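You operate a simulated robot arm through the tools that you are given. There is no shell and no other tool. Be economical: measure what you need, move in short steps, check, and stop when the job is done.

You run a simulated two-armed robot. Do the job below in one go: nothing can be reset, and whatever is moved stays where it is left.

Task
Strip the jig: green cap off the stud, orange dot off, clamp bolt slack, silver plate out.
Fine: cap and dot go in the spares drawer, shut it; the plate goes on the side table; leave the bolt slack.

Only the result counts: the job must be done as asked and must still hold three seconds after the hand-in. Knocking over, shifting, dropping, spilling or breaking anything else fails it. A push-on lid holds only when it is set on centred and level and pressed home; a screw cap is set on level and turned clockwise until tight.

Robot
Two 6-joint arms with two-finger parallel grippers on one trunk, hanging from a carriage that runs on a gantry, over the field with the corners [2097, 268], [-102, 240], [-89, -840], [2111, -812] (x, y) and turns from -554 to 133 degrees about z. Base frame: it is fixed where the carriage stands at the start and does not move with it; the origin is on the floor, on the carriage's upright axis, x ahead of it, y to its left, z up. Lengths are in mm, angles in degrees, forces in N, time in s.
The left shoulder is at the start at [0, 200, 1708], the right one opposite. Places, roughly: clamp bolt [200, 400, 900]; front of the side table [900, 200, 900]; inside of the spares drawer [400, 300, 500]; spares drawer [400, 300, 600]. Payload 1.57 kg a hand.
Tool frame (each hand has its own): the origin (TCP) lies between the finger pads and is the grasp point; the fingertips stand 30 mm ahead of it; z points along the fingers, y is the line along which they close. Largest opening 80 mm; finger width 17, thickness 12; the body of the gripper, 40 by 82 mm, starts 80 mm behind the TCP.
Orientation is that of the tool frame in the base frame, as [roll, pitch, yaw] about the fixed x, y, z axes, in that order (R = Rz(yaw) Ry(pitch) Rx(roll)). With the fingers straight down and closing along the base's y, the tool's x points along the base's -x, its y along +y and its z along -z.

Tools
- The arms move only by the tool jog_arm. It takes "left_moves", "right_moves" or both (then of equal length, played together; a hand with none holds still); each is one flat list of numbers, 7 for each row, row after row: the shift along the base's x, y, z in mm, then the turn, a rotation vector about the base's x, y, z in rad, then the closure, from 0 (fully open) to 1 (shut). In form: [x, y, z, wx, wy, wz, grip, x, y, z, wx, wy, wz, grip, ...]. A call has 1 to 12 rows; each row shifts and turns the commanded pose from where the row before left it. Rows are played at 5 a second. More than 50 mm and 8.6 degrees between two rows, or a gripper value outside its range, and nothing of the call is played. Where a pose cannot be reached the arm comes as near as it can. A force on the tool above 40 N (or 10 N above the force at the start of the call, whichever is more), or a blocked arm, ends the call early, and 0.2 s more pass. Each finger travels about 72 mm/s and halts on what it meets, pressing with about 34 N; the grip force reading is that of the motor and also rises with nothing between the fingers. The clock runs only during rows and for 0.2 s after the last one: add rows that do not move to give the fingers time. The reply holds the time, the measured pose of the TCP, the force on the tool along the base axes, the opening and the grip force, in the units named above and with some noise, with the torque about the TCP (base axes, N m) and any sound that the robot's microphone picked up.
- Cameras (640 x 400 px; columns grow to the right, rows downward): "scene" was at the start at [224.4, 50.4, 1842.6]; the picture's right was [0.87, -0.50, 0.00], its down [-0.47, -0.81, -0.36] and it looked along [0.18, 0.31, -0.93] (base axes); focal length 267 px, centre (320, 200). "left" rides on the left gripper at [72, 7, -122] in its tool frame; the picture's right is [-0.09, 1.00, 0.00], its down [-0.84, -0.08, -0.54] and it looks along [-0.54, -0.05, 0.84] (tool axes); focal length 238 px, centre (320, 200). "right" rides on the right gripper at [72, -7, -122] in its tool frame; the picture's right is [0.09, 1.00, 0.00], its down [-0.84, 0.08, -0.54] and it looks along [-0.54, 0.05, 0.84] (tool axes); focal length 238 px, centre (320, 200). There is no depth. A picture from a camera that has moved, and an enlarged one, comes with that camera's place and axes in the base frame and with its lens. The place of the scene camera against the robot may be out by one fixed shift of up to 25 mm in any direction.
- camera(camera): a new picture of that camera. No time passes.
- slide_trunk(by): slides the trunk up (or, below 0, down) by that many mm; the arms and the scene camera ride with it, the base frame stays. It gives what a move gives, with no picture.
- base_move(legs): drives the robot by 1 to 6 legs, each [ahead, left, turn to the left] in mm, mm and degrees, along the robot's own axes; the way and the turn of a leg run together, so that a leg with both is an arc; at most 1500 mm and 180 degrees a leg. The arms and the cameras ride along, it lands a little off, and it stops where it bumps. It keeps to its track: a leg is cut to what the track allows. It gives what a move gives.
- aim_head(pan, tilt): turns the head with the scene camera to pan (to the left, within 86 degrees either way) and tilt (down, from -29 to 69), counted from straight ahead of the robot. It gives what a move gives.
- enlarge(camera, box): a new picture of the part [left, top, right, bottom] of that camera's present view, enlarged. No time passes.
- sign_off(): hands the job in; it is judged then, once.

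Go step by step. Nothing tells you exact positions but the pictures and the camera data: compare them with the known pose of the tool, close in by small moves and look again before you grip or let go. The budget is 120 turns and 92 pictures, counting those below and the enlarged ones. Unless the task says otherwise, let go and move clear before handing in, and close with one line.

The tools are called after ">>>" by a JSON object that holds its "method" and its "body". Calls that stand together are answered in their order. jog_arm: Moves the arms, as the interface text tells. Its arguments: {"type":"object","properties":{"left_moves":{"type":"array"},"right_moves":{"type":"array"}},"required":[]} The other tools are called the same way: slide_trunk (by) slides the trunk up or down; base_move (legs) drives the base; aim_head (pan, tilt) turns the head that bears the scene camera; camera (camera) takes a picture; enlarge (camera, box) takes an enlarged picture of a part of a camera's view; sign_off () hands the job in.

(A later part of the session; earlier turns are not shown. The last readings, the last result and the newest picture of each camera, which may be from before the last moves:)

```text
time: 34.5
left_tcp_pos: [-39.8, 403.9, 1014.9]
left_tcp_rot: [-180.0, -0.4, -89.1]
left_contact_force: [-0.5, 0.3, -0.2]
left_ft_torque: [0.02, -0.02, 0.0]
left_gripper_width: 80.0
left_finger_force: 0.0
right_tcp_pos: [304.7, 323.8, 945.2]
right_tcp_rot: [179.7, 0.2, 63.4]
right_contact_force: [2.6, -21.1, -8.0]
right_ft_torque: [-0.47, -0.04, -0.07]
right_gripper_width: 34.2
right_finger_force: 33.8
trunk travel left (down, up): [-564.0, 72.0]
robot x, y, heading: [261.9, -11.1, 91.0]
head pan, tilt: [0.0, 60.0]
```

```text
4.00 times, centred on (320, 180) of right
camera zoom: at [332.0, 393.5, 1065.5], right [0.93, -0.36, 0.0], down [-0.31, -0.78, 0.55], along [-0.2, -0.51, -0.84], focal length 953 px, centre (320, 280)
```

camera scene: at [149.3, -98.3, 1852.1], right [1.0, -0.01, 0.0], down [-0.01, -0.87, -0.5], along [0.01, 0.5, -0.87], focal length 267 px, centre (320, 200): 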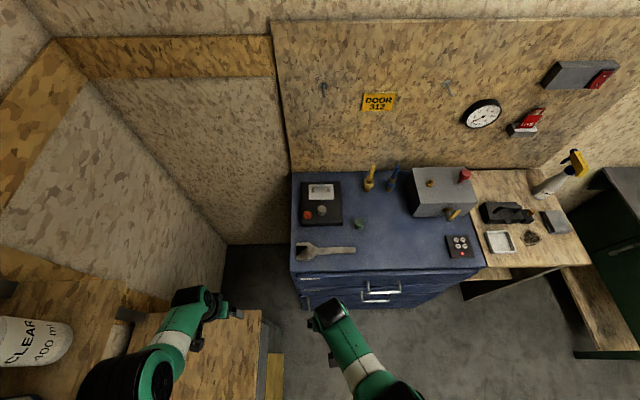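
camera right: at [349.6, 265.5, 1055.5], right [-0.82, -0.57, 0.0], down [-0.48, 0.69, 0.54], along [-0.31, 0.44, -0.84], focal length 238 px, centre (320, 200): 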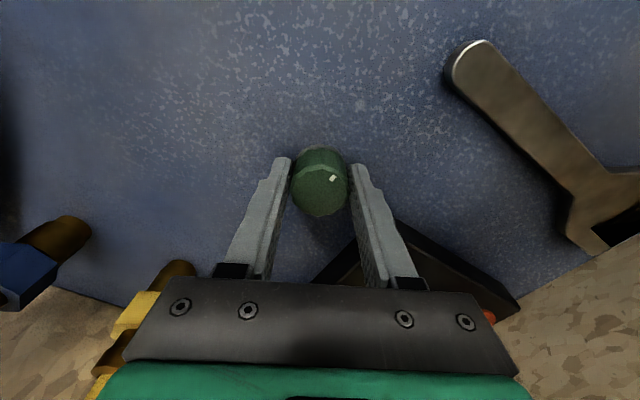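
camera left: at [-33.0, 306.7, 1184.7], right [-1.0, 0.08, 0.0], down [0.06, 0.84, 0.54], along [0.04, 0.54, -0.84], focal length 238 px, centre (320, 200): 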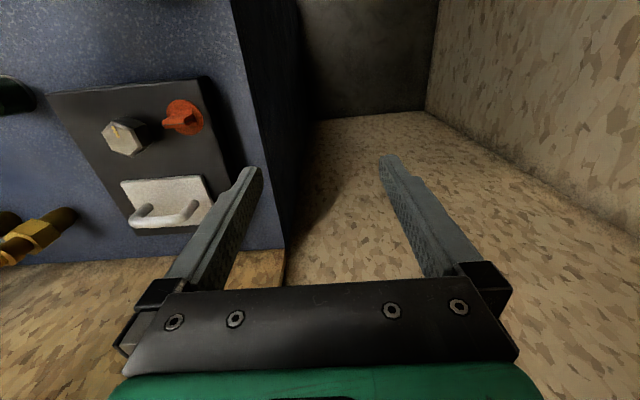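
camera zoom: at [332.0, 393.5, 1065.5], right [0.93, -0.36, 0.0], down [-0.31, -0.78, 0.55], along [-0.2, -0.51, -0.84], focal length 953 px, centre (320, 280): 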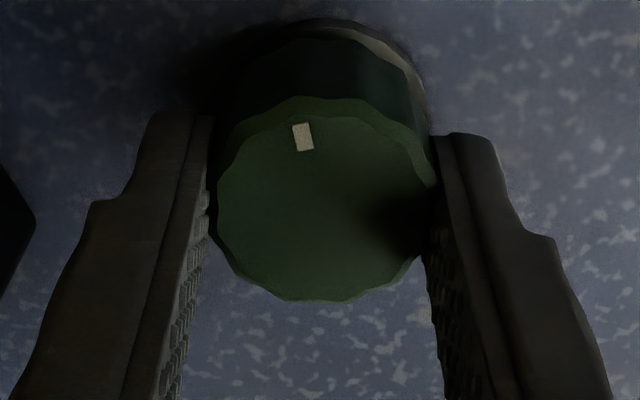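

Half a turn done with the pull force dropping. I'll ease the side load and test a small lift.

>>> {"method": "jog_arm", "body": {"right_moves": [0, -3, 0, 0, 0, 0, 1, 0, 0, 0, 0, 0, 0, 1]}}

>>> {"method": "slide_trunk", "body": {"by": 3}}

```text
time: 35.1
left_tcp_pos: [-39.6, 404.1, 1015.4]
left_tcp_rot: [-179.9, -0.4, -89.1]
left_contact_force: [0.4, -0.5, -0.1]
left_ft_torque: [0.0, 0.0, -0.03]
left_gripper_width: 80.0
left_finger_force: 0.1
right_tcp_pos: [305.1, 324.1, 943.7]
right_tcp_rot: [179.8, 0.1, 63.3]
right_contact_force: [7.4, -18.5, 0.2]
right_ft_torque: [-0.48, -0.18, -0.03]
right_gripper_width: 34.0
right_finger_force: 34.1
trunk travel left (down, up): [-564.0, 72.0]
robot x, y, heading: [260.9, -10.7, 90.9]
head pan, tilt: [0.0, 60.0]
```

```text
time: 35.6
left_tcp_pos: [-38.9, 404.1, 1017.0]
left_tcp_rot: [-179.9, -0.4, -89.0]
left_contact_force: [-0.6, 0.2, -0.6]
left_ft_torque: [0.0, 0.0, 0.03]
left_gripper_width: 79.7
left_finger_force: 0.1
right_tcp_pos: [306.2, 325.2, 945.8]
right_tcp_rot: [180.0, -0.1, 63.4]
right_contact_force: [7.6, -11.4, -21.2]
right_ft_torque: [-0.27, -0.13, -0.01]
right_gripper_width: 33.9
right_finger_force: 34.0
trunk travel left (down, up): [-567.0, 69.0]
robot x, y, heading: [256.8, -11.8, 91.0]
head pan, tilt: [0.0, 60.0]
```

Still threaded. I'll open, wind the wrist back clockwise, and re-grip for another stroke.

>>> {"method": "jog_arm", "body": {"right_moves": [0, 0, 0, 0, 0, 0, 0.3, 0, 0, 0, 0, 0, 0, 0.3, 0, 0, 0, 0, 0, -0.145, 0.3, 0, 0, 0, 0, 0, -0.145, 0.3, 0, 0, 0, 0, 0, -0.145, 0.3, 0, 0, 0, 0, 0, -0.145, 0.3, 0, 0, 0, 0, 0, -0.145, 0.3, 0, 0, 0, 0, 0, -0.145, 0.3, 0, 0, 0, 0, 0, -0.145, 0.3, 0, 0, 0, 0, 0, -0.145, 0.3, 0, 0, 0, 0, 0, -0.145, 0.3, 0, 0, 0, 0, 0, -0.145, 0.3]}}

>>> {"method": "jog_arm", "body": {"right_moves": [0, 0, 0, 0, 0, -0.145, 0.3, 0, 0, 0, 0, 0, -0.145, 0.3, 0, 0, 0, 0, 0, -0.145, 0.3, 0, 0, 0, 0, 0, -0.145, 0.3, 0, 0, 0, 0, 0, -0.145, 0.3, 0, 0, 0, 0, 0, -0.145, 0.3, 0, 0, 0, 0, 0, -0.145, 0.3, 0, 0, 0, 0, 0, -0.145, 0.3, 0, 0, 0, 0, 0, -0.145, 0.3, 0, 0, 0, 0, 0, -0.145, 0.3, 0, 0, 0, 0, 0, -0.145, 0.3]}}

>>> {"method": "enlarge", "body": {"camera": "right", "box": [240, 110, 400, 240]}}

```text
time: 38.2
left_tcp_pos: [-39.8, 407.8, 1018.4]
left_tcp_rot: [179.9, -0.2, -88.9]
left_contact_force: [-0.1, -0.3, 0.5]
left_ft_torque: [-0.01, -0.02, 0.03]
left_gripper_width: 80.1
left_finger_force: 0.1
right_tcp_pos: [304.0, 329.4, 945.7]
right_tcp_rot: [-180.0, -0.2, -20.0]
right_contact_force: [-0.4, 0.3, -0.5]
right_ft_torque: [0.0, 0.0, 0.0]
right_gripper_width: 55.9
right_finger_force: 0.0
trunk travel left (down, up): [-567.0, 69.0]
robot x, y, heading: [257.8, -5.5, 90.9]
head pan, tilt: [0.0, 60.0]
```

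```text
time: 40.6
left_tcp_pos: [-40.5, 407.2, 1019.8]
left_tcp_rot: [180.0, -0.2, -89.0]
left_contact_force: [-0.4, 0.4, 0.1]
left_ft_torque: [0.02, 0.02, -0.02]
left_gripper_width: 79.8
left_finger_force: 0.1
right_tcp_pos: [302.8, 329.1, 947.1]
right_tcp_rot: [-179.9, -0.1, -111.4]
right_contact_force: [0.4, -0.8, 0.7]
right_ft_torque: [0.01, 0.0, 0.03]
right_gripper_width: 56.1
right_finger_force: 0.0
trunk travel left (down, up): [-567.0, 69.0]
robot x, y, heading: [257.7, -9.6, 91.2]
head pan, tilt: [0.0, 60.0]
```

```text
3.08 times, centred on (320, 175) of right
camera zoom: at [283.5, 261.5, 1069.0], right [-0.96, 0.28, 0.0], down [0.23, 0.81, 0.54], along [0.15, 0.52, -0.84], focal length 733 px, centre (320, 277)
```

zoom: 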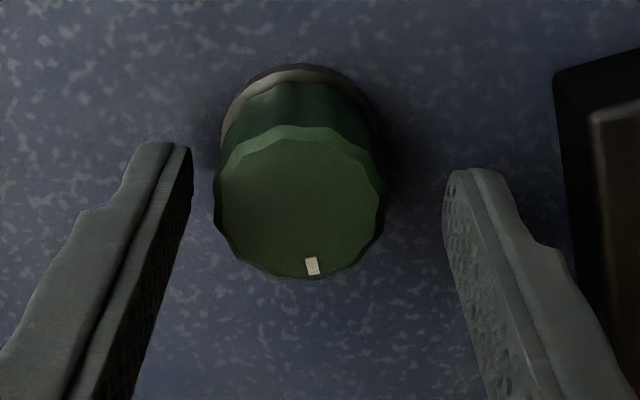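

Cap has clearly risen on the thread. Re-centring, gripping and turning another stroke.

>>> {"method": "jog_arm", "body": {"right_moves": [3.5, -1, -3, 0, 0, 0, 0.3, 0, 0, 0, 0, 0, 0, 1, 0, 0, 0, 0, 0, 0, 1, 0, 0, 0, 0, 0, 0, 1, 0, 0, 0, 0, 0, 0.14, 1, 0, 0, 0, 0, 0, 0.14, 1, 0, 0, 0, 0, 0, 0.14, 1, 0, 0, 0, 0, 0, 0.14, 1, 0, 0, 0, 0, 0, 0.14, 1, 0, 0, 0, 0, 0, 0.14, 1, 0, 0, 0, 0, 0, 0.14, 1, 0, 0, 0, 0, 0, 0.14, 1]}}

>>> {"method": "jog_arm", "body": {"right_moves": [0, 0, 0.5, 0, 0, 0.14, 1, 0, 0, 0.5, 0, 0, 0.14, 1, 0, 0, 0.5, 0, 0, 0.14, 1, 0, 0, 0, 0, 0, 0.14, 1, 0, 0, 0, 0, 0, 0.14, 1, 0, 0, 0, 0, 0, 0.14, 1, 0, 0, 0, 0, 0, 0.14, 1, 0, 0, 0, 0, 0, 0.14, 1, 0, 0, 0, 0, 0, 0.14, 1, 0, 0, 0, 0, 0, 0.14, 1, 0, 0, 0, 0, 0, 0.14, 1, 0, 0, 0, 0, 0, 0.14, 1]}}

```text
time: 43.2
left_tcp_pos: [-42.7, 406.8, 1018.6]
left_tcp_rot: [180.0, -0.4, -88.9]
left_contact_force: [0.8, 0.2, 0.1]
left_ft_torque: [-0.04, 0.0, 0.01]
left_gripper_width: 80.0
left_finger_force: 0.2
right_tcp_pos: [304.5, 328.4, 945.6]
right_tcp_rot: [-179.8, -0.2, -46.9]
right_contact_force: [-3.2, -1.8, -0.4]
right_ft_torque: [-0.12, 0.07, -0.04]
right_gripper_width: 34.0
right_finger_force: 34.2
trunk travel left (down, up): [-567.0, 69.0]
robot x, y, heading: [256.7, -7.8, 90.9]
head pan, tilt: [0.0, 60.0]
```

```text
time: 45.8
left_tcp_pos: [-41.5, 405.1, 1019.2]
left_tcp_rot: [-180.0, -0.4, -89.0]
left_contact_force: [-0.3, -0.3, 0.3]
left_ft_torque: [-0.02, 0.01, 0.01]
left_gripper_width: 79.9
left_finger_force: 0.0
right_tcp_pos: [304.1, 325.4, 944.1]
right_tcp_rot: [180.0, 0.0, 49.3]
right_contact_force: [-8.0, -14.0, 6.1]
right_ft_torque: [-0.46, 0.18, -0.06]
right_gripper_width: 33.9
right_finger_force: 34.0
trunk travel left (down, up): [-567.0, 69.0]
robot x, y, heading: [257.3, -8.8, 91.1]
head pan, tilt: [0.0, 60.0]
```

>>> {"method": "slide_trunk", "body": {"by": 4}}

>>> {"method": "enlarge", "body": {"camera": "right", "box": [240, 110, 400, 240]}}

```text
time: 46.4
left_tcp_pos: [-41.7, 405.0, 1022.4]
left_tcp_rot: [-179.9, -0.4, -89.0]
left_contact_force: [0.4, 0.4, 0.8]
left_ft_torque: [0.03, 0.0, -0.02]
left_gripper_width: 80.1
left_finger_force: 0.1
right_tcp_pos: [305.1, 325.7, 946.6]
right_tcp_rot: [-179.9, -0.1, 49.3]
right_contact_force: [-7.3, -10.9, -12.4]
right_ft_torque: [-0.34, 0.19, -0.03]
right_gripper_width: 34.0
right_finger_force: 34.1
trunk travel left (down, up): [-571.0, 65.0]
robot x, y, heading: [259.0, -8.3, 91.0]
head pan, tilt: [0.0, 60.0]
```

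```text
3.08 times, centred on (320, 175) of right
camera zoom: at [348.4, 384.6, 1069.8], right [0.81, -0.58, 0.0], down [-0.49, -0.68, 0.54], along [-0.32, -0.44, -0.84], focal length 733 px, centre (320, 277)
```

zoom: 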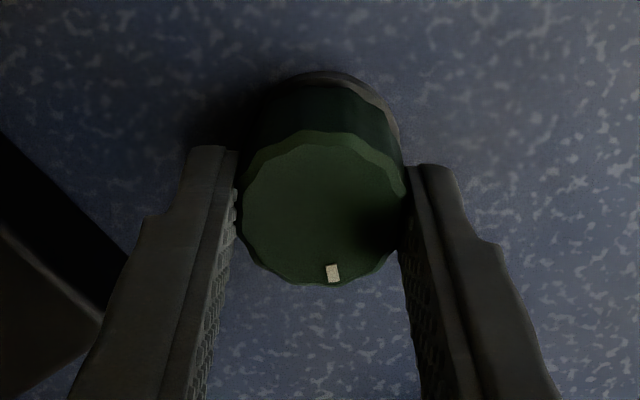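

Still threaded; another cycle: open, wind back, grip, turn.

>>> {"method": "jog_arm", "body": {"right_moves": [0, 0, 0, 0, 0, 0, 0.3, 0, 0, 0, 0, 0, 0, 0.3, 0, 0, 0, 0, 0, -0.144, 0.3, 0, 0, 0, 0, 0, -0.144, 0.3, 0, 0, 0, 0, 0, -0.144, 0.3, 0, 0, 0, 0, 0, -0.144, 0.3, 0, 0, 0, 0, 0, -0.144, 0.3, 0, 0, 0, 0, 0, -0.144, 0.3, 0, 0, 0, 0, 0, -0.144, 0.3, 0, 0, 0, 0, 0, -0.144, 0.3, 0, 0, 0, 0, 0, -0.144, 0.3, 0, 0, 0, 0, 0, -0.144, 0.3]}}

>>> {"method": "jog_arm", "body": {"right_moves": [0, 0, 0, 0, 0, -0.144, 0.3, 0, 0, 0, 0, 0, -0.144, 0.3, 0, 0, 0, 0, 0, -0.144, 0.3, 0, 0, 0, 0, 0, -0.144, 0.3, 0, 0, 0, 0, 0, -0.144, 0.3, 0, 0, 0, 0, 0, -0.144, 0.3, 0, 0, 0, 0, 0, -0.144, 0.3, 0, 0, 0, 0, 0, -0.144, 0.3, 0, 0, 0, 0, 0, -0.144, 0.3, 0, 0, 0, 0, 0, -0.144, 0.3]}}

>>> {"method": "jog_arm", "body": {"right_moves": [2, -1, -1, 0, 0, 0, 0.3, 0, 0, 0, 0, 0, 0, 1, 0, 0, 0, 0, 0, 0, 1, 0, 0, 0, 0, 0, 0, 1, 0, 0, 0, 0, 0, 0.143, 1, 0, 0, 0, 0, 0, 0.143, 1, 0, 0, 0, 0, 0, 0.143, 1, 0, 0, 0, 0, 0, 0.143, 1, 0, 0, 0, 0, 0, 0.143, 1, 0, 0, 0, 0, 0, 0.143, 1, 0, 0, 0, 0, 0, 0.143, 1, 0, 0, 0, 0, 0, 0.143, 1]}}

>>> {"method": "jog_arm", "body": {"right_moves": [0, 0, 0.3, 0, 0, 0.143, 1, 0, 0, 0.3, 0, 0, 0.143, 1, 0, 0, 0.3, 0, 0, 0.143, 1, 0, 0, 0, 0, 0, 0.143, 1, 0, 0, 0, 0, 0, 0.143, 1, 0, 0, 0, 0, 0, 0.143, 1, 0, 0, 0, 0, 0, 0.143, 1, 0, 0, 0, 0, 0, 0.143, 1, 0, 0, 0, 0, 0, 0.143, 1, 0, 0, 0, 0, 0, 0.143, 1, 0, 0, 0, 0, 0, 0.143, 1, 0, 0, 0, 0, 0, 0.143, 1]}}

>>> {"method": "slide_trunk", "body": {"by": 3}}

>>> {"method": "enlarge", "body": {"camera": "right", "box": [240, 110, 400, 240]}}

```text
time: 49.0
left_tcp_pos: [-40.3, 408.1, 1022.9]
left_tcp_rot: [180.0, -0.2, -89.0]
left_contact_force: [-0.7, 0.1, -0.1]
left_ft_torque: [0.0, -0.01, 0.01]
left_gripper_width: 80.0
left_finger_force: 0.1
right_tcp_pos: [307.2, 329.0, 950.3]
right_tcp_rot: [-179.8, -0.1, -33.5]
right_contact_force: [-0.3, -0.1, 0.2]
right_ft_torque: [0.01, 0.0, -0.01]
right_gripper_width: 56.0
right_finger_force: 0.1
trunk travel left (down, up): [-571.0, 65.0]
robot x, y, heading: [256.9, -8.1, 91.4]
head pan, tilt: [0.0, 60.0]
```

```text
time: 51.1
left_tcp_pos: [-40.1, 408.8, 1022.9]
left_tcp_rot: [-180.0, -0.2, -88.9]
left_contact_force: [-0.1, -0.3, -0.7]
left_ft_torque: [0.03, -0.01, -0.01]
left_gripper_width: 79.8
left_finger_force: 0.2
right_tcp_pos: [306.1, 329.3, 949.2]
right_tcp_rot: [-179.9, -0.1, -116.0]
right_contact_force: [-0.1, 0.5, 0.1]
right_ft_torque: [0.0, 0.0, 0.02]
right_gripper_width: 56.2
right_finger_force: 0.0
trunk travel left (down, up): [-571.0, 65.0]
robot x, y, heading: [259.7, -5.3, 91.1]
head pan, tilt: [0.0, 60.0]
```

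```text
time: 53.8
left_tcp_pos: [-42.5, 407.3, 1022.6]
left_tcp_rot: [179.9, -0.2, -89.0]
left_contact_force: [0.2, -0.6, -0.7]
left_ft_torque: [0.01, -0.06, 0.0]
left_gripper_width: 80.2
left_finger_force: 0.1
right_tcp_pos: [305.8, 327.8, 948.6]
right_tcp_rot: [180.0, 0.0, -50.2]
right_contact_force: [-10.9, 1.7, -2.9]
right_ft_torque: [0.12, 0.27, -0.04]
right_gripper_width: 35.4
right_finger_force: 33.7
trunk travel left (down, up): [-571.0, 65.0]
robot x, y, heading: [260.5, -6.9, 91.1]
head pan, tilt: [0.0, 60.0]
```

```text
time: 56.4
left_tcp_pos: [-42.9, 406.2, 1024.2]
left_tcp_rot: [180.0, -0.3, -88.9]
left_contact_force: [0.3, 0.3, -0.1]
left_ft_torque: [0.01, 0.0, 0.0]
left_gripper_width: 80.1
left_finger_force: 0.1
right_tcp_pos: [305.6, 324.9, 948.2]
right_tcp_rot: [179.9, 0.1, 48.0]
right_contact_force: [-12.8, -9.6, 0.8]
right_ft_torque: [-0.29, 0.43, 0.0]
right_gripper_width: 35.3
right_finger_force: 33.9
trunk travel left (down, up): [-571.0, 65.0]
robot x, y, heading: [259.3, -8.7, 90.7]
head pan, tilt: [0.0, 60.0]
```

```text
time: 56.9
left_tcp_pos: [-42.2, 406.4, 1025.4]
left_tcp_rot: [179.9, -0.4, -89.0]
left_contact_force: [0.2, 0.8, -0.8]
left_ft_torque: [0.0, 0.01, 0.02]
left_gripper_width: 79.8
left_finger_force: 0.0
right_tcp_pos: [305.7, 324.5, 950.4]
right_tcp_rot: [179.9, 0.1, 48.0]
right_contact_force: [-10.4, -9.0, -5.2]
right_ft_torque: [-0.28, 0.33, 0.02]
right_gripper_width: 34.9
right_finger_force: 34.0
trunk travel left (down, up): [-574.0, 62.0]
robot x, y, heading: [254.7, -7.3, 91.0]
head pan, tilt: [0.0, 60.0]
```

```text
3.08 times, centred on (320, 175) of right
camera zoom: at [350.7, 383.5, 1072.2], right [0.8, -0.6, 0.0], down [-0.5, -0.67, 0.54], along [-0.32, -0.44, -0.84], focal length 733 px, centre (320, 277)
```

zoom: 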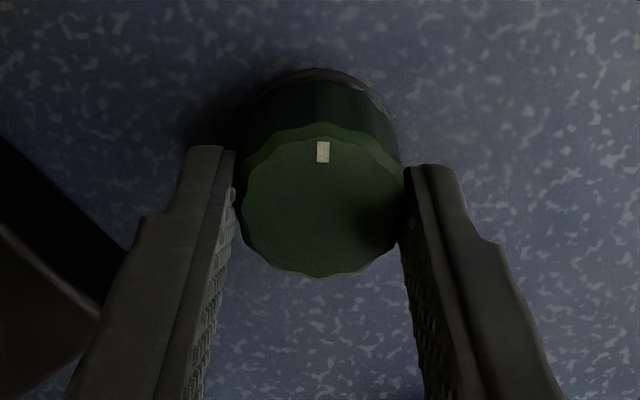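

>>> {"method": "slide_trunk", "body": {"by": 4}}

```text
time: 57.4
left_tcp_pos: [-42.4, 405.2, 1030.4]
left_tcp_rot: [-179.9, -0.3, -89.0]
left_contact_force: [0.2, 0.9, -0.9]
left_ft_torque: [-0.02, 0.03, 0.01]
left_gripper_width: 79.9
left_finger_force: 0.1
right_tcp_pos: [306.2, 325.2, 954.3]
right_tcp_rot: [179.9, 0.1, 48.0]
right_contact_force: [-8.4, -12.2, 0.9]
right_ft_torque: [-0.4, 0.34, 0.07]
right_gripper_width: 35.2
right_finger_force: 34.3
trunk travel left (down, up): [-578.0, 58.0]
robot x, y, heading: [260.5, -8.6, 90.9]
head pan, tilt: [0.0, 60.0]
```

>>> {"method": "enlarge", "body": {"camera": "right", "box": [240, 110, 400, 240]}}

```text
3.08 times, centred on (320, 175) of right
camera zoom: at [350.7, 383.5, 1076.6], right [0.8, -0.6, 0.0], down [-0.5, -0.67, 0.54], along [-0.32, -0.44, -0.84], focal length 733 px, centre (320, 277)
```

zoom: 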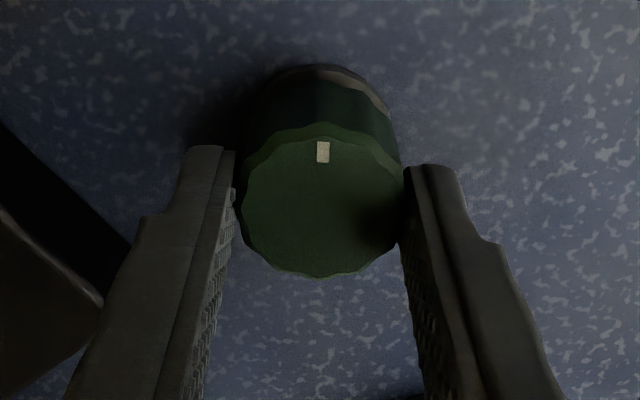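

The cap now lifts freely. Raising further.

>>> {"method": "slide_trunk", "body": {"by": 25}}

>>> {"method": "camera", "body": {"camera": "right"}}

```text
time: 58.1
left_tcp_pos: [-40.3, 407.5, 1054.4]
left_tcp_rot: [-180.0, -0.3, -89.0]
left_contact_force: [-0.1, -0.7, 0.3]
left_ft_torque: [0.02, 0.02, -0.02]
left_gripper_width: 80.3
left_finger_force: 0.0
right_tcp_pos: [308.5, 328.4, 979.9]
right_tcp_rot: [180.0, -0.1, 47.8]
right_contact_force: [0.0, -0.8, -0.9]
right_ft_torque: [-0.02, -0.02, -0.02]
right_gripper_width: 35.0
right_finger_force: 33.9
trunk travel left (down, up): [-603.0, 33.0]
robot x, y, heading: [257.1, -7.9, 90.8]
head pan, tilt: [0.0, 60.0]
```

```text
55 pictures are left
camera right: at [352.4, 386.2, 1102.6], right [0.8, -0.6, 0.0], down [-0.5, -0.67, 0.54], along [-0.32, -0.43, -0.84], focal length 238 px, centre (320, 200)
```

right: 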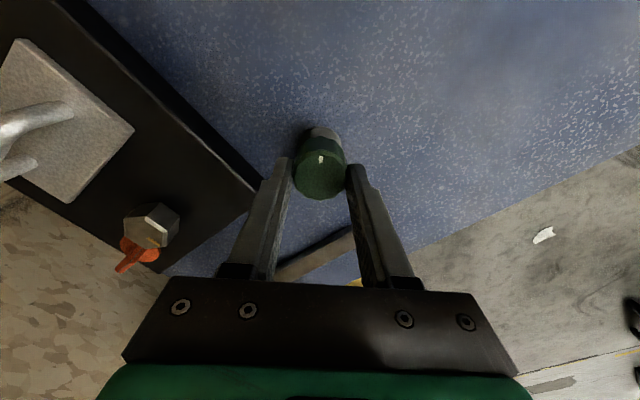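

Cap is off and held by the right hand. I'll back away from the bench to open the Spares drawer with the left hand.

>>> {"method": "base_move", "body": {"legs": [[-450, 0, 0], [0, -260, 0]]}}

>>> {"method": "jog_arm", "body": {"left_moves": [30, 0, -20, 0, 0, 0, 0, 30, 0, -20, 0, 0, 0, 0, 30, 0, -20, 0, 0, 0, 0, 30, 0, -20, 0, 0, 0, 0, 0, 0, 0, 0, 0, 0, 0]}}

>>> {"method": "aim_head", "body": {"pan": 0, "tilt": 50}}

>>> {"method": "camera", "body": {"camera": "scene"}}

```text
time: 62.3
left_tcp_pos: [230.8, -29.3, 1053.3]
left_tcp_rot: [-179.9, -0.3, -89.1]
left_contact_force: [-0.4, 0.2, 0.4]
left_ft_torque: [-0.03, 0.0, -0.01]
left_gripper_width: 79.9
left_finger_force: 0.1
right_tcp_pos: [579.7, -107.3, 980.2]
right_tcp_rot: [-180.0, -0.1, 48.1]
right_contact_force: [0.2, 0.9, -0.8]
right_ft_torque: [-0.01, 0.0, 0.01]
right_gripper_width: 35.1
right_finger_force: 34.1
trunk travel left (down, up): [-603.0, 33.0]
robot x, y, heading: [530.0, -443.0, 91.3]
head pan, tilt: [0.0, 60.0]
```

```text
time: 63.5
left_tcp_pos: [351.2, -58.3, 1001.8]
left_tcp_rot: [180.0, -0.2, -88.9]
left_contact_force: [0.1, 0.4, 0.8]
left_ft_torque: [-0.02, 0.0, 0.01]
left_gripper_width: 80.5
left_finger_force: 0.1
left hand out of reach, approached as far as the arm can: row 1, 2, 3, 4
right_tcp_pos: [579.5, -107.2, 981.1]
right_tcp_rot: [179.9, -0.2, 48.1]
right_contact_force: [-0.3, 0.8, -0.1]
right_ft_torque: [-0.02, -0.02, 0.06]
right_gripper_width: 35.0
right_finger_force: 33.8
trunk travel left (down, up): [-603.0, 33.0]
robot x, y, heading: [532.8, -444.7, 91.1]
head pan, tilt: [0.0, 60.0]
```

```text
time: 64.2
left_tcp_pos: [350.8, -59.0, 1002.5]
left_tcp_rot: [-179.9, -0.2, -88.9]
left_contact_force: [0.3, 0.6, -0.4]
left_ft_torque: [0.0, 0.03, 0.02]
left_gripper_width: 80.2
left_finger_force: 0.1
right_tcp_pos: [578.8, -107.4, 980.5]
right_tcp_rot: [-180.0, -0.2, 48.2]
right_contact_force: [0.5, 0.1, -1.1]
right_ft_torque: [-0.02, 0.0, 0.0]
right_gripper_width: 35.1
right_finger_force: 33.8
trunk travel left (down, up): [-603.0, 33.0]
robot x, y, heading: [530.5, -440.6, 91.0]
head pan, tilt: [0.0, 50.0]
```

```text
54 pictures are left
camera scene: at [521.8, -163.9, 1855.4], right [1.0, 0.02, 0.0], down [0.01, -0.77, -0.64], along [-0.01, 0.64, -0.77], focal length 267 px, centre (320, 200)
```

scene: 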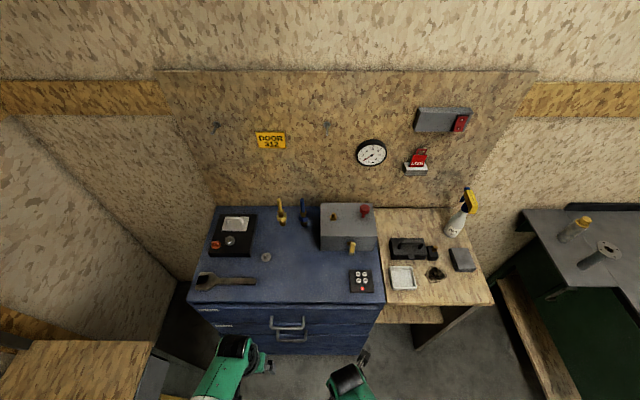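

The arms behave like near-fixed-length reaches, so I'll set hand orientation with the arm and position with carriage and trunk. First back off and roll the left hand 90° so it can grip the horizontal bar.

>>> {"method": "base_move", "body": {"legs": [[-200, -50, 0]]}}

>>> {"method": "jog_arm", "body": {"left_moves": [0, 0, 0, 0, 0, -0.143, 0, 0, 0, 0, 0, 0, -0.143, 0, 0, 0, 0, 0, 0, -0.143, 0, 0, 0, 0, 0, 0, -0.143, 0, 0, 0, 0, 0, 0, -0.143, 0, 0, 0, 0, 0, 0, -0.143, 0, 0, 0, 0, 0, 0, -0.143, 0, 0, 0, 0, 0, 0, -0.143, 0, 0, 0, 0, 0, 0, -0.143, 0, 0, 0, 0, 0, 0, -0.143, 0, 0, 0, 0, 0, 0, -0.143, 0, 0, 0, 0, 0, 0, 0, 0]}}

>>> {"method": "jog_arm", "body": {"left_moves": [0, 26, 2, 0.131, 0, 0, 0, 0, 26, 5, 0.131, 0, 0, 0, 0, 25, 8, 0.131, 0, 0, 0, 0, 23, 12, 0.131, 0, 0, 0, 0, 21, 14, 0.131, 0, 0, 0, 0, 19, 18, 0.131, 0, 0, 0]}}

```text
time: 65.8
left_tcp_pos: [408.3, -253.9, 1002.5]
left_tcp_rot: [180.0, -0.2, -89.2]
left_contact_force: [0.1, -0.2, 0.4]
left_ft_torque: [0.01, -0.03, -0.01]
left_gripper_width: 79.9
left_finger_force: 0.0
right_tcp_pos: [636.8, -304.9, 981.3]
right_tcp_rot: [-179.9, 0.0, 47.6]
right_contact_force: [1.1, 0.7, -0.9]
right_ft_torque: [0.03, 0.0, 0.01]
right_gripper_width: 34.8
right_finger_force: 34.1
trunk travel left (down, up): [-603.0, 33.0]
robot x, y, heading: [582.5, -638.3, 90.7]
head pan, tilt: [0.0, 50.0]
```

```text
time: 68.4
left_tcp_pos: [407.1, -254.1, 1001.6]
left_tcp_rot: [-180.0, -0.2, -179.5]
left_contact_force: [-0.2, 0.2, 0.3]
left_ft_torque: [-0.01, -0.04, 0.02]
left_gripper_width: 80.0
left_finger_force: 0.1
right_tcp_pos: [635.2, -303.9, 980.0]
right_tcp_rot: [-180.0, 0.0, 47.6]
right_contact_force: [0.0, -0.3, -1.3]
right_ft_torque: [-0.02, -0.05, -0.03]
right_gripper_width: 35.1
right_finger_force: 34.1
trunk travel left (down, up): [-603.0, 33.0]
robot x, y, heading: [578.6, -638.0, 90.6]
head pan, tilt: [0.0, 50.0]
```

```text
time: 69.8
left_tcp_pos: [406.0, -114.1, 1050.0]
left_tcp_rot: [137.5, -0.1, -179.1]
left_contact_force: [0.1, 0.4, 0.0]
left_ft_torque: [0.04, -0.02, 0.0]
left_gripper_width: 80.1
left_finger_force: 0.1
left hand out of reach, approached as far as the arm can: row 4, 6
right_tcp_pos: [636.1, -305.7, 979.7]
right_tcp_rot: [-179.9, 0.0, 47.6]
right_contact_force: [0.2, 0.5, -0.5]
right_ft_torque: [0.0, -0.01, -0.02]
right_gripper_width: 35.2
right_finger_force: 34.0
trunk travel left (down, up): [-603.0, 33.0]
robot x, y, heading: [583.5, -637.7, 90.8]
head pan, tilt: [0.0, 50.0]
```

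>>> {"method": "jog_arm", "body": {"left_moves": [0, 17, 20, 0.131, 0, 0, 0, 0, 14, 22, 0.131, 0, 0, 0, 0, 11, 23, 0.131, 0, 0, 0, 0, 9, 25, 0.131, 0, 0, 0, 0, 6, 26, 0.131, 0, 0, 0, 0, 2, 26, 0.131, 0, 0, 0, 0, 0, 0, 0, 0, 0, 0]}}

>>> {"method": "camera", "body": {"camera": "left"}}

```text
time: 71.4
left_tcp_pos: [389.0, -75.0, 1155.1]
left_tcp_rot: [101.7, -0.4, -175.8]
left_contact_force: [-0.7, -0.6, -0.1]
left_ft_torque: [0.0, -0.02, 0.03]
left_gripper_width: 80.2
left_finger_force: 0.0
left hand out of reach, approached as far as the arm can: row 1, 3, 4
right_tcp_pos: [635.6, -305.3, 980.6]
right_tcp_rot: [179.9, -0.1, 47.6]
right_contact_force: [-0.4, 0.2, -0.6]
right_ft_torque: [-0.03, 0.0, 0.0]
right_gripper_width: 34.9
right_finger_force: 33.9
trunk travel left (down, up): [-603.0, 33.0]
robot x, y, heading: [584.7, -641.1, 90.8]
head pan, tilt: [0.0, 50.0]
```

```text
53 pictures are left
camera left: at [326.9, -198.4, 1185.7], right [0.08, 0.21, 0.97], down [0.88, -0.48, 0.03], along [0.48, 0.85, -0.22], focal length 238 px, centre (320, 200)
```

left: 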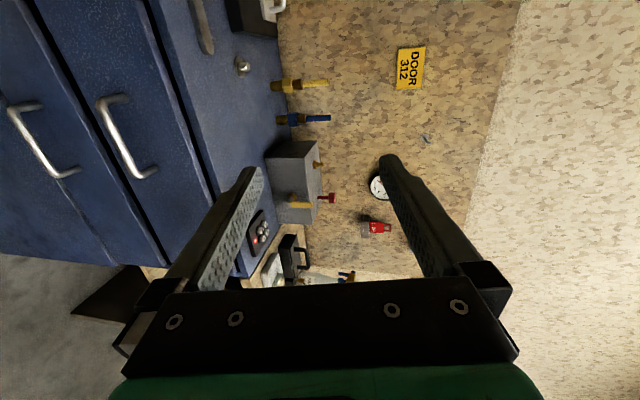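

The hand is near horizontal. I'll lower the trunk to drawer height and look.

>>> {"method": "slide_trunk", "body": {"by": -500}}

>>> {"method": "camera", "body": {"camera": "left"}}

>>> {"method": "camera", "body": {"camera": "scene"}}

```text
refused: -500 is not a number from -400 to 400
```

```text
52 pictures are left
camera left: at [326.9, -198.4, 1185.7], right [0.08, 0.21, 0.97], down [0.88, -0.48, 0.03], along [0.48, 0.85, -0.22], focal length 238 px, centre (320, 200)
```

left: 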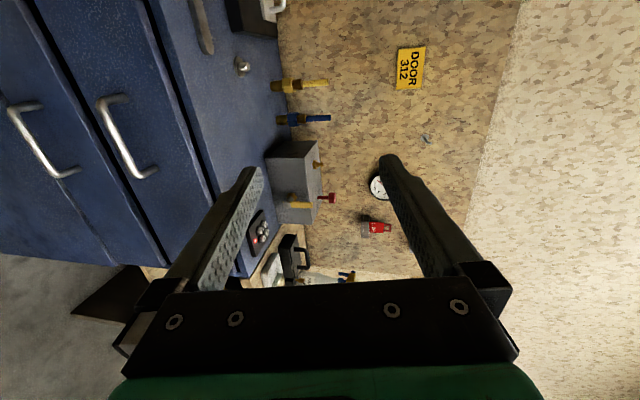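

```text
51 pictures are left
camera scene: at [577.4, -361.2, 1855.4], right [1.0, 0.01, 0.0], down [0.01, -0.77, -0.64], along [-0.01, 0.64, -0.77], focal length 267 px, centre (320, 200)
```

scene: 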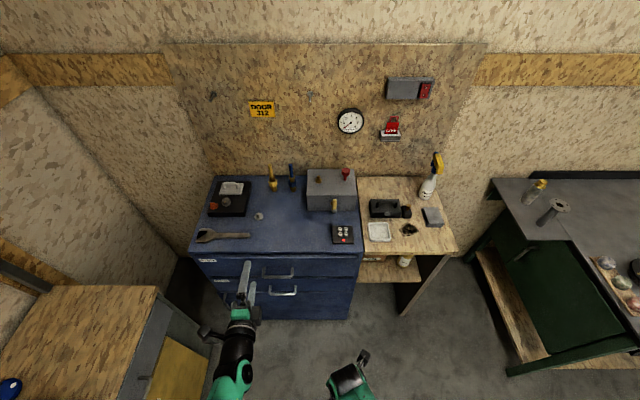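

>>> {"method": "slide_trunk", "body": {"by": -400}}

>>> {"method": "camera", "body": {"camera": "left"}}

```text
time: 75.2
left_tcp_pos: [388.8, -75.5, 754.7]
left_tcp_rot: [101.9, -0.4, -175.7]
left_contact_force: [0.5, -0.6, -0.1]
left_ft_torque: [-0.02, 0.0, -0.02]
left_gripper_width: 79.8
left_finger_force: 0.1
right_tcp_pos: [635.7, -305.1, 581.2]
right_tcp_rot: [180.0, -0.2, 47.5]
right_contact_force: [-0.2, 0.4, -0.5]
right_ft_torque: [0.02, 0.03, -0.01]
right_gripper_width: 35.2
right_finger_force: 34.2
trunk travel left (down, up): [-203.0, 433.0]
robot x, y, heading: [583.7, -639.2, 90.7]
head pan, tilt: [0.0, 50.0]
```

```text
50 pictures are left
camera left: at [326.8, -198.2, 785.7], right [0.08, 0.21, 0.97], down [0.88, -0.48, 0.03], along [0.48, 0.85, -0.23], focal length 238 px, centre (320, 200)
```

left: 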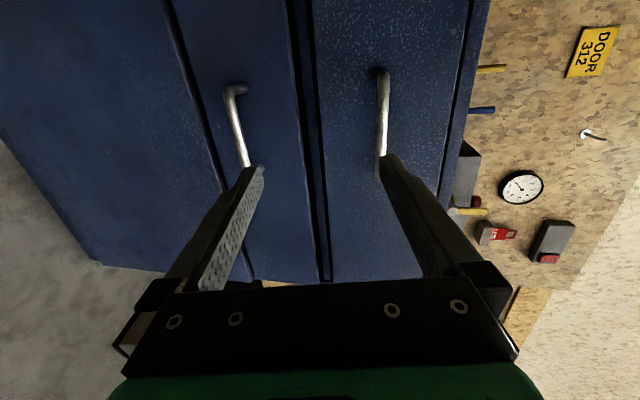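

The spares bar is near (396, 105, 595). Lowering to that height and approaching partway.

>>> {"method": "slide_trunk", "body": {"by": -156}}

>>> {"method": "base_move", "body": {"legs": [[100, -5, 0]]}}

>>> {"method": "camera", "body": {"camera": "left"}}

```text
time: 77.0
left_tcp_pos: [387.3, -74.8, 599.4]
left_tcp_rot: [101.9, -0.3, -175.7]
left_contact_force: [0.3, -0.1, -0.4]
left_ft_torque: [0.0, 0.03, 0.0]
left_gripper_width: 79.9
left_finger_force: 0.1
right_tcp_pos: [636.0, -304.6, 424.6]
right_tcp_rot: [-179.9, -0.2, 47.6]
right_contact_force: [0.2, -0.1, -0.5]
right_ft_torque: [0.02, 0.02, -0.04]
right_gripper_width: 35.2
right_finger_force: 34.0
trunk travel left (down, up): [-47.0, 589.0]
robot x, y, heading: [581.3, -639.2, 91.0]
head pan, tilt: [0.0, 50.0]
```

```text
time: 78.2
left_tcp_pos: [393.5, 25.5, 599.7]
left_tcp_rot: [102.0, -0.5, -175.7]
left_contact_force: [0.6, -0.8, 1.1]
left_ft_torque: [-0.04, -0.02, -0.01]
left_gripper_width: 80.0
left_finger_force: 0.0
right_tcp_pos: [639.5, -205.1, 425.3]
right_tcp_rot: [-180.0, -0.1, 47.6]
right_contact_force: [0.8, 0.9, -1.4]
right_ft_torque: [0.0, -0.02, 0.02]
right_gripper_width: 35.0
right_finger_force: 34.2
trunk travel left (down, up): [-47.0, 589.0]
robot x, y, heading: [586.8, -544.8, 90.5]
head pan, tilt: [0.0, 50.0]
```

```text
49 pictures are left
camera left: at [331.0, -99.4, 629.7], right [0.08, 0.21, 0.97], down [0.88, -0.48, 0.03], along [0.48, 0.85, -0.23], focal length 238 px, centre (320, 200)
```

left: 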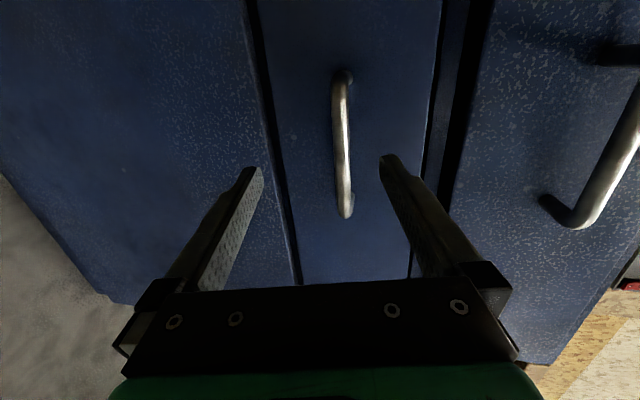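

Well aligned. Advancing 60 mm and closing on the bar.

>>> {"method": "base_move", "body": {"legs": [[62, 0, 0]]}}

>>> {"method": "jog_arm", "body": {"left_moves": [0, 0, 0, 0, 0, 0, 0.5, 0, 0, 0, 0, 0, 0, 1, 0, 0, 0, 0, 0, 0, 1, 0, 0, 0, 0, 0, 0, 1, 0, 0, 0, 0, 0, 0, 1, 0, 0, 0, 0, 0, 0, 1]}}

>>> {"method": "camera", "body": {"camera": "left"}}

```text
time: 79.2
left_tcp_pos: [392.2, 84.6, 598.4]
left_tcp_rot: [101.8, -0.4, -175.7]
left_contact_force: [-0.5, 0.2, 0.1]
left_ft_torque: [-0.01, 0.02, 0.0]
left_gripper_width: 79.9
left_finger_force: 0.1
right_tcp_pos: [638.7, -145.8, 425.5]
right_tcp_rot: [-180.0, -0.1, 47.6]
right_contact_force: [-0.1, 0.1, -0.5]
right_ft_torque: [-0.03, -0.02, -0.03]
right_gripper_width: 35.1
right_finger_force: 33.5
trunk travel left (down, up): [-47.0, 589.0]
robot x, y, heading: [588.9, -485.6, 90.5]
head pan, tilt: [0.0, 50.0]
```

```text
time: 80.6
left_tcp_pos: [392.7, 84.6, 604.7]
left_tcp_rot: [101.1, -0.3, -175.5]
left_contact_force: [5.2, -10.6, 38.0]
left_ft_torque: [0.55, 0.13, -0.66]
left_gripper_width: 13.6
left_finger_force: 29.9
right_tcp_pos: [640.2, -147.6, 425.3]
right_tcp_rot: [179.9, -0.2, 47.6]
right_contact_force: [-0.5, 0.8, 0.0]
right_ft_torque: [-0.02, 0.01, 0.01]
right_gripper_width: 35.0
right_finger_force: 34.4
trunk travel left (down, up): [-47.0, 589.0]
robot x, y, heading: [591.3, -483.1, 90.6]
head pan, tilt: [0.0, 50.0]
```

```text
48 pictures are left
camera left: at [330.6, -38.2, 633.3], right [0.08, 0.2, 0.98], down [0.88, -0.48, 0.02], along [0.47, 0.85, -0.21], focal length 238 px, centre (320, 200)
```

left: 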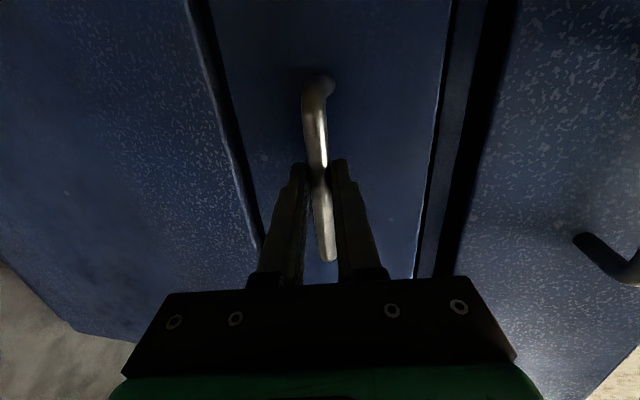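

Bar gripped (13.6 mm) but slightly loaded vertically; I'll raise 6 mm to relax and then pull.

>>> {"method": "slide_trunk", "body": {"by": 6}}

>>> {"method": "base_move", "body": {"legs": [[-60, 0, 0]]}}

>>> {"method": "camera", "body": {"camera": "left"}}

```text
time: 81.1
left_tcp_pos: [392.9, 84.5, 604.5]
left_tcp_rot: [102.0, -0.4, -175.8]
left_contact_force: [2.3, 2.9, 11.8]
left_ft_torque: [0.19, 0.4, 0.69]
left_gripper_width: 13.6
left_finger_force: 30.6
right_tcp_pos: [639.1, -144.5, 430.4]
right_tcp_rot: [-179.8, -0.1, 47.6]
right_contact_force: [1.0, 1.4, -1.0]
right_ft_torque: [-0.01, 0.0, 0.02]
right_gripper_width: 34.7
right_finger_force: 33.8
trunk travel left (down, up): [-53.0, 583.0]
robot x, y, heading: [587.7, -475.8, 90.4]
head pan, tilt: [0.0, 50.0]
```

```text
time: 82.1
left_tcp_pos: [392.7, 20.2, 605.8]
left_tcp_rot: [101.9, -0.4, -175.6]
left_contact_force: [3.7, -0.2, 9.9]
left_ft_torque: [0.04, 0.04, -0.5]
left_gripper_width: 13.7
left_finger_force: 30.3
right_tcp_pos: [639.3, -208.2, 429.8]
right_tcp_rot: [180.0, 0.0, 47.6]
right_contact_force: [0.2, -1.1, -0.7]
right_ft_torque: [0.06, 0.01, 0.01]
right_gripper_width: 34.9
right_finger_force: 34.4
trunk travel left (down, up): [-53.0, 583.0]
robot x, y, heading: [587.8, -545.9, 90.9]
head pan, tilt: [0.0, 50.0]
```

```text
47 pictures are left
camera left: at [331.2, -102.0, 635.3], right [0.08, 0.21, 0.97], down [0.88, -0.48, 0.03], along [0.48, 0.85, -0.23], focal length 238 px, centre (320, 200)
```

left: 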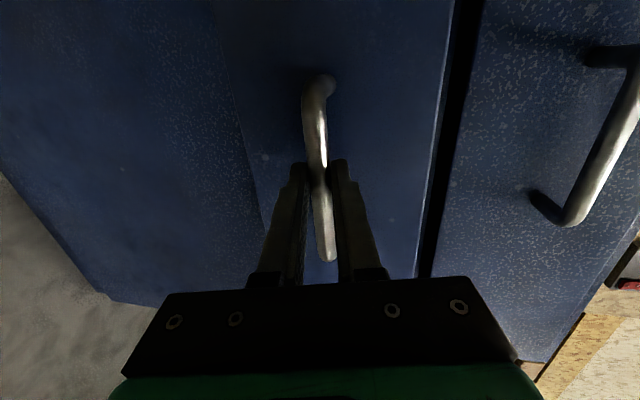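

The drawer follows. Pulling it further out.

>>> {"method": "base_move", "body": {"legs": [[-80, 0, 0], [-80, 0, 0]]}}

>>> {"method": "aim_head", "body": {"pan": 15, "tilt": 60}}

>>> {"method": "camera", "body": {"camera": "scene"}}

```text
time: 83.8
left_tcp_pos: [395.2, -136.2, 604.3]
left_tcp_rot: [102.0, -0.3, -175.4]
left_contact_force: [6.2, 0.0, 2.3]
left_ft_torque: [-0.07, 0.17, -0.52]
left_gripper_width: 13.9
left_finger_force: 30.0
right_tcp_pos: [642.5, -367.1, 430.4]
right_tcp_rot: [179.9, -0.1, 47.8]
right_contact_force: [-0.3, -0.2, -1.0]
right_ft_torque: [0.02, 0.04, 0.0]
right_gripper_width: 35.0
right_finger_force: 34.6
trunk travel left (down, up): [-53.0, 583.0]
robot x, y, heading: [591.6, -703.6, 90.7]
head pan, tilt: [0.0, 50.0]
```

```text
time: 84.6
left_tcp_pos: [394.6, -135.9, 604.3]
left_tcp_rot: [102.0, -0.4, -175.6]
left_contact_force: [4.8, -0.9, 1.3]
left_ft_torque: [-0.03, 0.15, -0.8]
left_gripper_width: 13.9
left_finger_force: 30.1
right_tcp_pos: [642.9, -367.0, 430.9]
right_tcp_rot: [180.0, -0.2, 47.8]
right_contact_force: [-0.9, -0.4, -0.2]
right_ft_torque: [0.01, -0.01, 0.03]
right_gripper_width: 35.0
right_finger_force: 33.5
trunk travel left (down, up): [-53.0, 583.0]
robot x, y, heading: [589.4, -701.4, 90.7]
head pan, tilt: [15.0, 60.0]
```

```text
46 pictures are left
camera scene: at [566.2, -435.7, 1292.9], right [0.96, 0.27, 0.0], down [0.24, -0.83, -0.5], along [-0.14, 0.48, -0.87], focal length 267 px, centre (320, 200)
```

scene: 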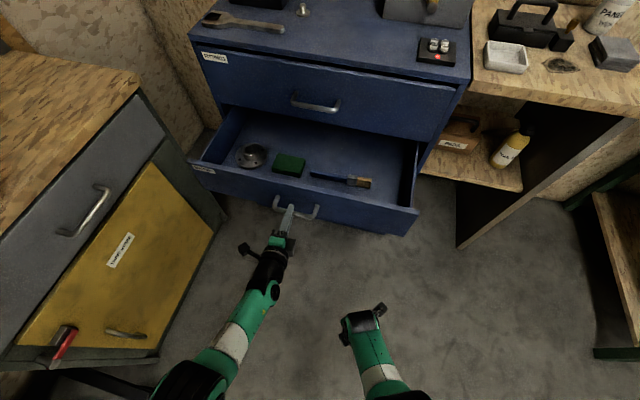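

The Spares drawer is open about 220 mm, with room at its right front. I'll release the handle, back off, rise, and swing so that the right hand comes over the drawer with the left hand clear.

>>> {"method": "jog_arm", "body": {"left_moves": [0, 0, 0, 0, 0, 0, 0, 0, 0, 0, 0, 0, 0, 0, 0, 0, 0, 0, 0, 0, 0, 0, 0, 0, 0, 0, 0, 0]}}

>>> {"method": "base_move", "body": {"legs": [[-90, 0, 0]]}}

>>> {"method": "slide_trunk", "body": {"by": 250}}

>>> {"method": "base_move", "body": {"legs": [[0, -200, 0], [0, 0, 41]]}}

>>> {"method": "aim_head", "body": {"pan": -10, "tilt": 55}}

>>> {"method": "camera", "body": {"camera": "scene"}}

```text
time: 85.6
left_tcp_pos: [393.5, -136.3, 605.7]
left_tcp_rot: [102.0, -0.4, -175.5]
left_contact_force: [0.5, -0.3, 1.1]
left_ft_torque: [0.01, 0.0, -0.01]
left_gripper_width: 79.9
left_finger_force: 0.0
right_tcp_pos: [639.8, -365.9, 431.1]
right_tcp_rot: [-180.0, -0.1, 47.8]
right_contact_force: [0.6, 0.0, -1.5]
right_ft_torque: [0.04, 0.0, 0.03]
right_gripper_width: 34.9
right_finger_force: 33.8
trunk travel left (down, up): [-53.0, 583.0]
robot x, y, heading: [592.0, -702.9, 90.8]
head pan, tilt: [15.0, 60.0]
```

```text
time: 86.7
left_tcp_pos: [395.6, -228.6, 604.7]
left_tcp_rot: [101.9, -0.4, -175.7]
left_contact_force: [0.7, 0.1, 0.3]
left_ft_torque: [0.03, -0.01, 0.0]
left_gripper_width: 79.8
left_finger_force: 0.0
right_tcp_pos: [642.3, -459.3, 430.7]
right_tcp_rot: [180.0, -0.1, 47.7]
right_contact_force: [-0.2, -1.1, -0.5]
right_ft_torque: [0.05, -0.03, -0.01]
right_gripper_width: 35.2
right_finger_force: 34.5
trunk travel left (down, up): [-53.0, 583.0]
robot x, y, heading: [588.2, -788.8, 90.6]
head pan, tilt: [15.0, 60.0]
```

```text
time: 89.2
left_tcp_pos: [394.7, -229.1, 854.5]
left_tcp_rot: [101.9, -0.4, -175.6]
left_contact_force: [0.4, -0.5, 0.5]
left_ft_torque: [-0.02, 0.02, 0.0]
left_gripper_width: 80.1
left_finger_force: 0.0
right_tcp_pos: [642.6, -458.6, 681.1]
right_tcp_rot: [-180.0, -0.1, 47.8]
right_contact_force: [0.8, -0.4, -0.6]
right_ft_torque: [0.0, -0.01, 0.0]
right_gripper_width: 35.1
right_finger_force: 34.2
trunk travel left (down, up): [-303.0, 333.0]
robot x, y, heading: [594.9, -790.3, 91.0]
head pan, tilt: [15.0, 60.0]
```

```text
time: 92.8
left_tcp_pos: [271.2, -499.1, 855.0]
left_tcp_rot: [102.0, -0.4, -133.9]
left_contact_force: [-0.2, 0.0, -0.1]
left_ft_torque: [-0.01, -0.01, 0.01]
left_gripper_width: 80.0
left_finger_force: 0.1
right_tcp_pos: [608.5, -505.6, 681.0]
right_tcp_rot: [180.0, -0.1, 89.5]
right_contact_force: [-0.1, 0.6, -1.4]
right_ft_torque: [0.01, -0.01, 0.01]
right_gripper_width: 34.8
right_finger_force: 33.9
trunk travel left (down, up): [-303.0, 333.0]
robot x, y, heading: [794.9, -792.9, 132.6]
head pan, tilt: [15.0, 60.0]
```

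```text
time: 93.7
left_tcp_pos: [271.3, -498.9, 854.3]
left_tcp_rot: [101.9, -0.3, -133.9]
left_contact_force: [-0.5, 0.0, 0.5]
left_ft_torque: [-0.01, 0.0, -0.02]
left_gripper_width: 80.1
left_finger_force: 0.0
right_tcp_pos: [607.7, -507.0, 681.4]
right_tcp_rot: [180.0, 0.0, 89.5]
right_contact_force: [0.0, 0.6, -0.6]
right_ft_torque: [-0.02, 0.01, -0.03]
right_gripper_width: 34.9
right_finger_force: 34.6
trunk travel left (down, up): [-303.0, 333.0]
robot x, y, heading: [798.1, -791.4, 132.2]
head pan, tilt: [-10.0, 55.0]
```

```text
45 pictures are left
camera scene: at [616.1, -580.4, 1548.9], right [0.84, 0.54, 0.0], down [0.44, -0.69, -0.57], along [-0.31, 0.48, -0.82], focal length 267 px, centre (320, 200)
```

scene: 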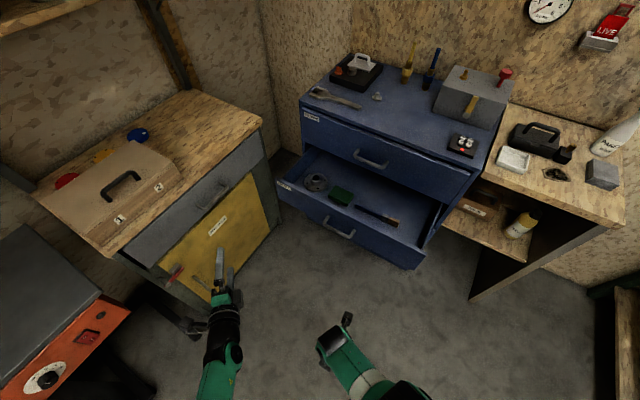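

Clear. Moving the right hand over the drawer's right front area with extra height.

>>> {"method": "slide_trunk", "body": {"by": 60}}

>>> {"method": "base_move", "body": {"legs": [[374, -371, 0]]}}

>>> {"method": "camera", "body": {"camera": "right"}}

>>> {"method": "camera", "body": {"camera": "scene"}}

```text
time: 94.7
left_tcp_pos: [271.1, -498.9, 915.4]
left_tcp_rot: [102.0, -0.5, -134.0]
left_contact_force: [0.3, 1.5, 0.4]
left_ft_torque: [0.01, 0.02, -0.01]
left_gripper_width: 79.8
left_finger_force: 0.0
right_tcp_pos: [607.6, -506.0, 740.8]
right_tcp_rot: [-180.0, -0.1, 89.5]
right_contact_force: [0.1, 0.0, -0.7]
right_ft_torque: [0.03, 0.01, 0.01]
right_gripper_width: 35.0
right_finger_force: 34.1
trunk travel left (down, up): [-363.0, 273.0]
robot x, y, heading: [791.1, -791.0, 132.4]
head pan, tilt: [-10.0, 55.0]
```

```text
time: 97.7
left_tcp_pos: [293.2, 14.3, 914.9]
left_tcp_rot: [101.9, -0.4, -133.2]
left_contact_force: [-0.2, 0.8, 1.0]
left_ft_torque: [0.0, 0.0, 0.02]
left_gripper_width: 80.0
left_finger_force: 0.0
right_tcp_pos: [630.0, 10.2, 740.1]
right_tcp_rot: [-180.0, -0.1, 90.0]
right_contact_force: [-0.5, -0.7, -0.6]
right_ft_torque: [-0.01, 0.03, 0.03]
right_gripper_width: 34.8
right_finger_force: 34.3
trunk travel left (down, up): [-363.0, 273.0]
robot x, y, heading: [818.2, -273.1, 133.1]
head pan, tilt: [-10.0, 55.0]
```

```text
44 pictures are left
camera right: at [624.7, 82.3, 862.6], right [1.0, 0.09, 0.0], down [0.08, -0.84, 0.54], along [0.05, -0.54, -0.84], focal length 238 px, centre (320, 200)
```

right: 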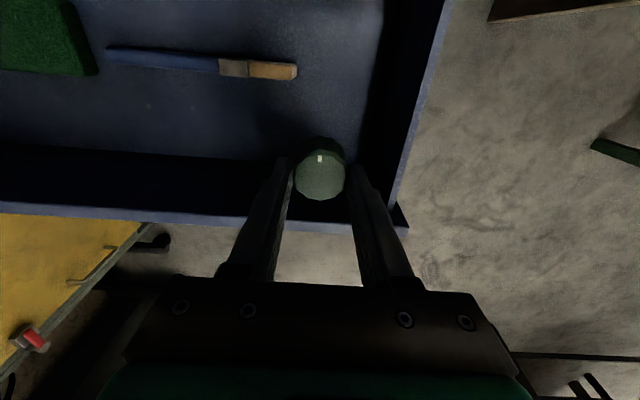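

```text
43 pictures are left
camera scene: at [639.0, -64.0, 1609.0], right [0.84, 0.55, 0.0], down [0.45, -0.69, -0.57], along [-0.31, 0.48, -0.82], focal length 267 px, centre (320, 200)
```

scene: 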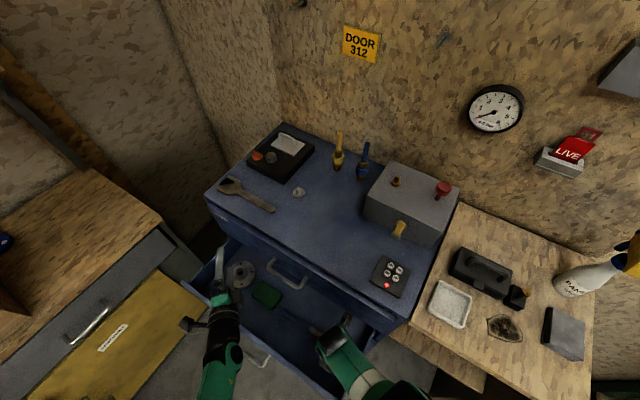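

The landing spot is clear. Lowering into the drawer.

>>> {"method": "slide_trunk", "body": {"by": -140}}

>>> {"method": "camera", "body": {"camera": "right"}}

```text
time: 99.4
left_tcp_pos: [293.6, 14.8, 776.1]
left_tcp_rot: [101.9, -0.4, -133.3]
left_contact_force: [0.1, -0.7, 0.2]
left_ft_torque: [0.0, -0.01, -0.02]
left_gripper_width: 79.8
left_finger_force: 0.1
right_tcp_pos: [630.1, 9.6, 601.2]
right_tcp_rot: [-180.0, -0.2, 90.1]
right_contact_force: [-0.1, 1.1, -0.6]
right_ft_torque: [0.0, -0.04, -0.01]
right_gripper_width: 35.1
right_finger_force: 33.9
trunk travel left (down, up): [-223.0, 413.0]
robot x, y, heading: [818.0, -271.4, 133.0]
head pan, tilt: [-10.0, 55.0]
```

```text
42 pictures are left
camera right: at [624.6, 82.1, 722.7], right [1.0, 0.09, 0.0], down [0.08, -0.84, 0.54], along [0.05, -0.54, -0.84], focal length 238 px, centre (320, 200)
```

right: 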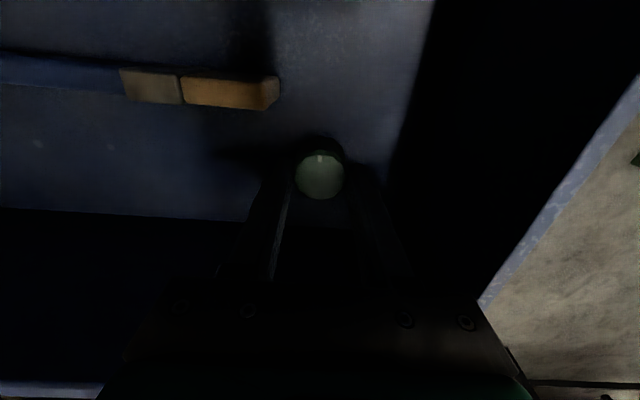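

>>> {"method": "slide_trunk", "body": {"by": -12}}

>>> {"method": "slide_trunk", "body": {"by": -8}}

```text
time: 100.0
left_tcp_pos: [294.0, 13.0, 763.7]
left_tcp_rot: [101.9, -0.3, -133.3]
left_contact_force: [0.0, 0.4, 1.1]
left_ft_torque: [0.03, 0.0, 0.02]
left_gripper_width: 80.0
left_finger_force: 0.1
right_tcp_pos: [630.2, 9.0, 588.4]
right_tcp_rot: [180.0, -0.1, 89.9]
right_contact_force: [-0.4, -0.8, -1.0]
right_ft_torque: [0.02, -0.01, 0.01]
right_gripper_width: 34.7
right_finger_force: 34.0
trunk travel left (down, up): [-211.0, 425.0]
robot x, y, heading: [819.9, -271.9, 133.1]
head pan, tilt: [-10.0, 55.0]
```

```text
time: 100.5
left_tcp_pos: [294.4, 15.3, 754.9]
left_tcp_rot: [101.8, -0.3, -133.2]
left_contact_force: [0.7, 0.6, 0.3]
left_ft_torque: [-0.01, 0.01, 0.01]
left_gripper_width: 79.9
left_finger_force: 0.0
right_tcp_pos: [630.6, 12.3, 582.1]
right_tcp_rot: [-180.0, -0.2, 90.0]
right_contact_force: [4.8, 1.0, 28.0]
right_ft_torque: [0.07, -0.2, -0.11]
right_gripper_width: 35.0
right_finger_force: 33.8
trunk travel left (down, up): [-203.0, 433.0]
robot x, y, heading: [813.9, -273.6, 132.9]
head pan, tilt: [-10.0, 55.0]
```

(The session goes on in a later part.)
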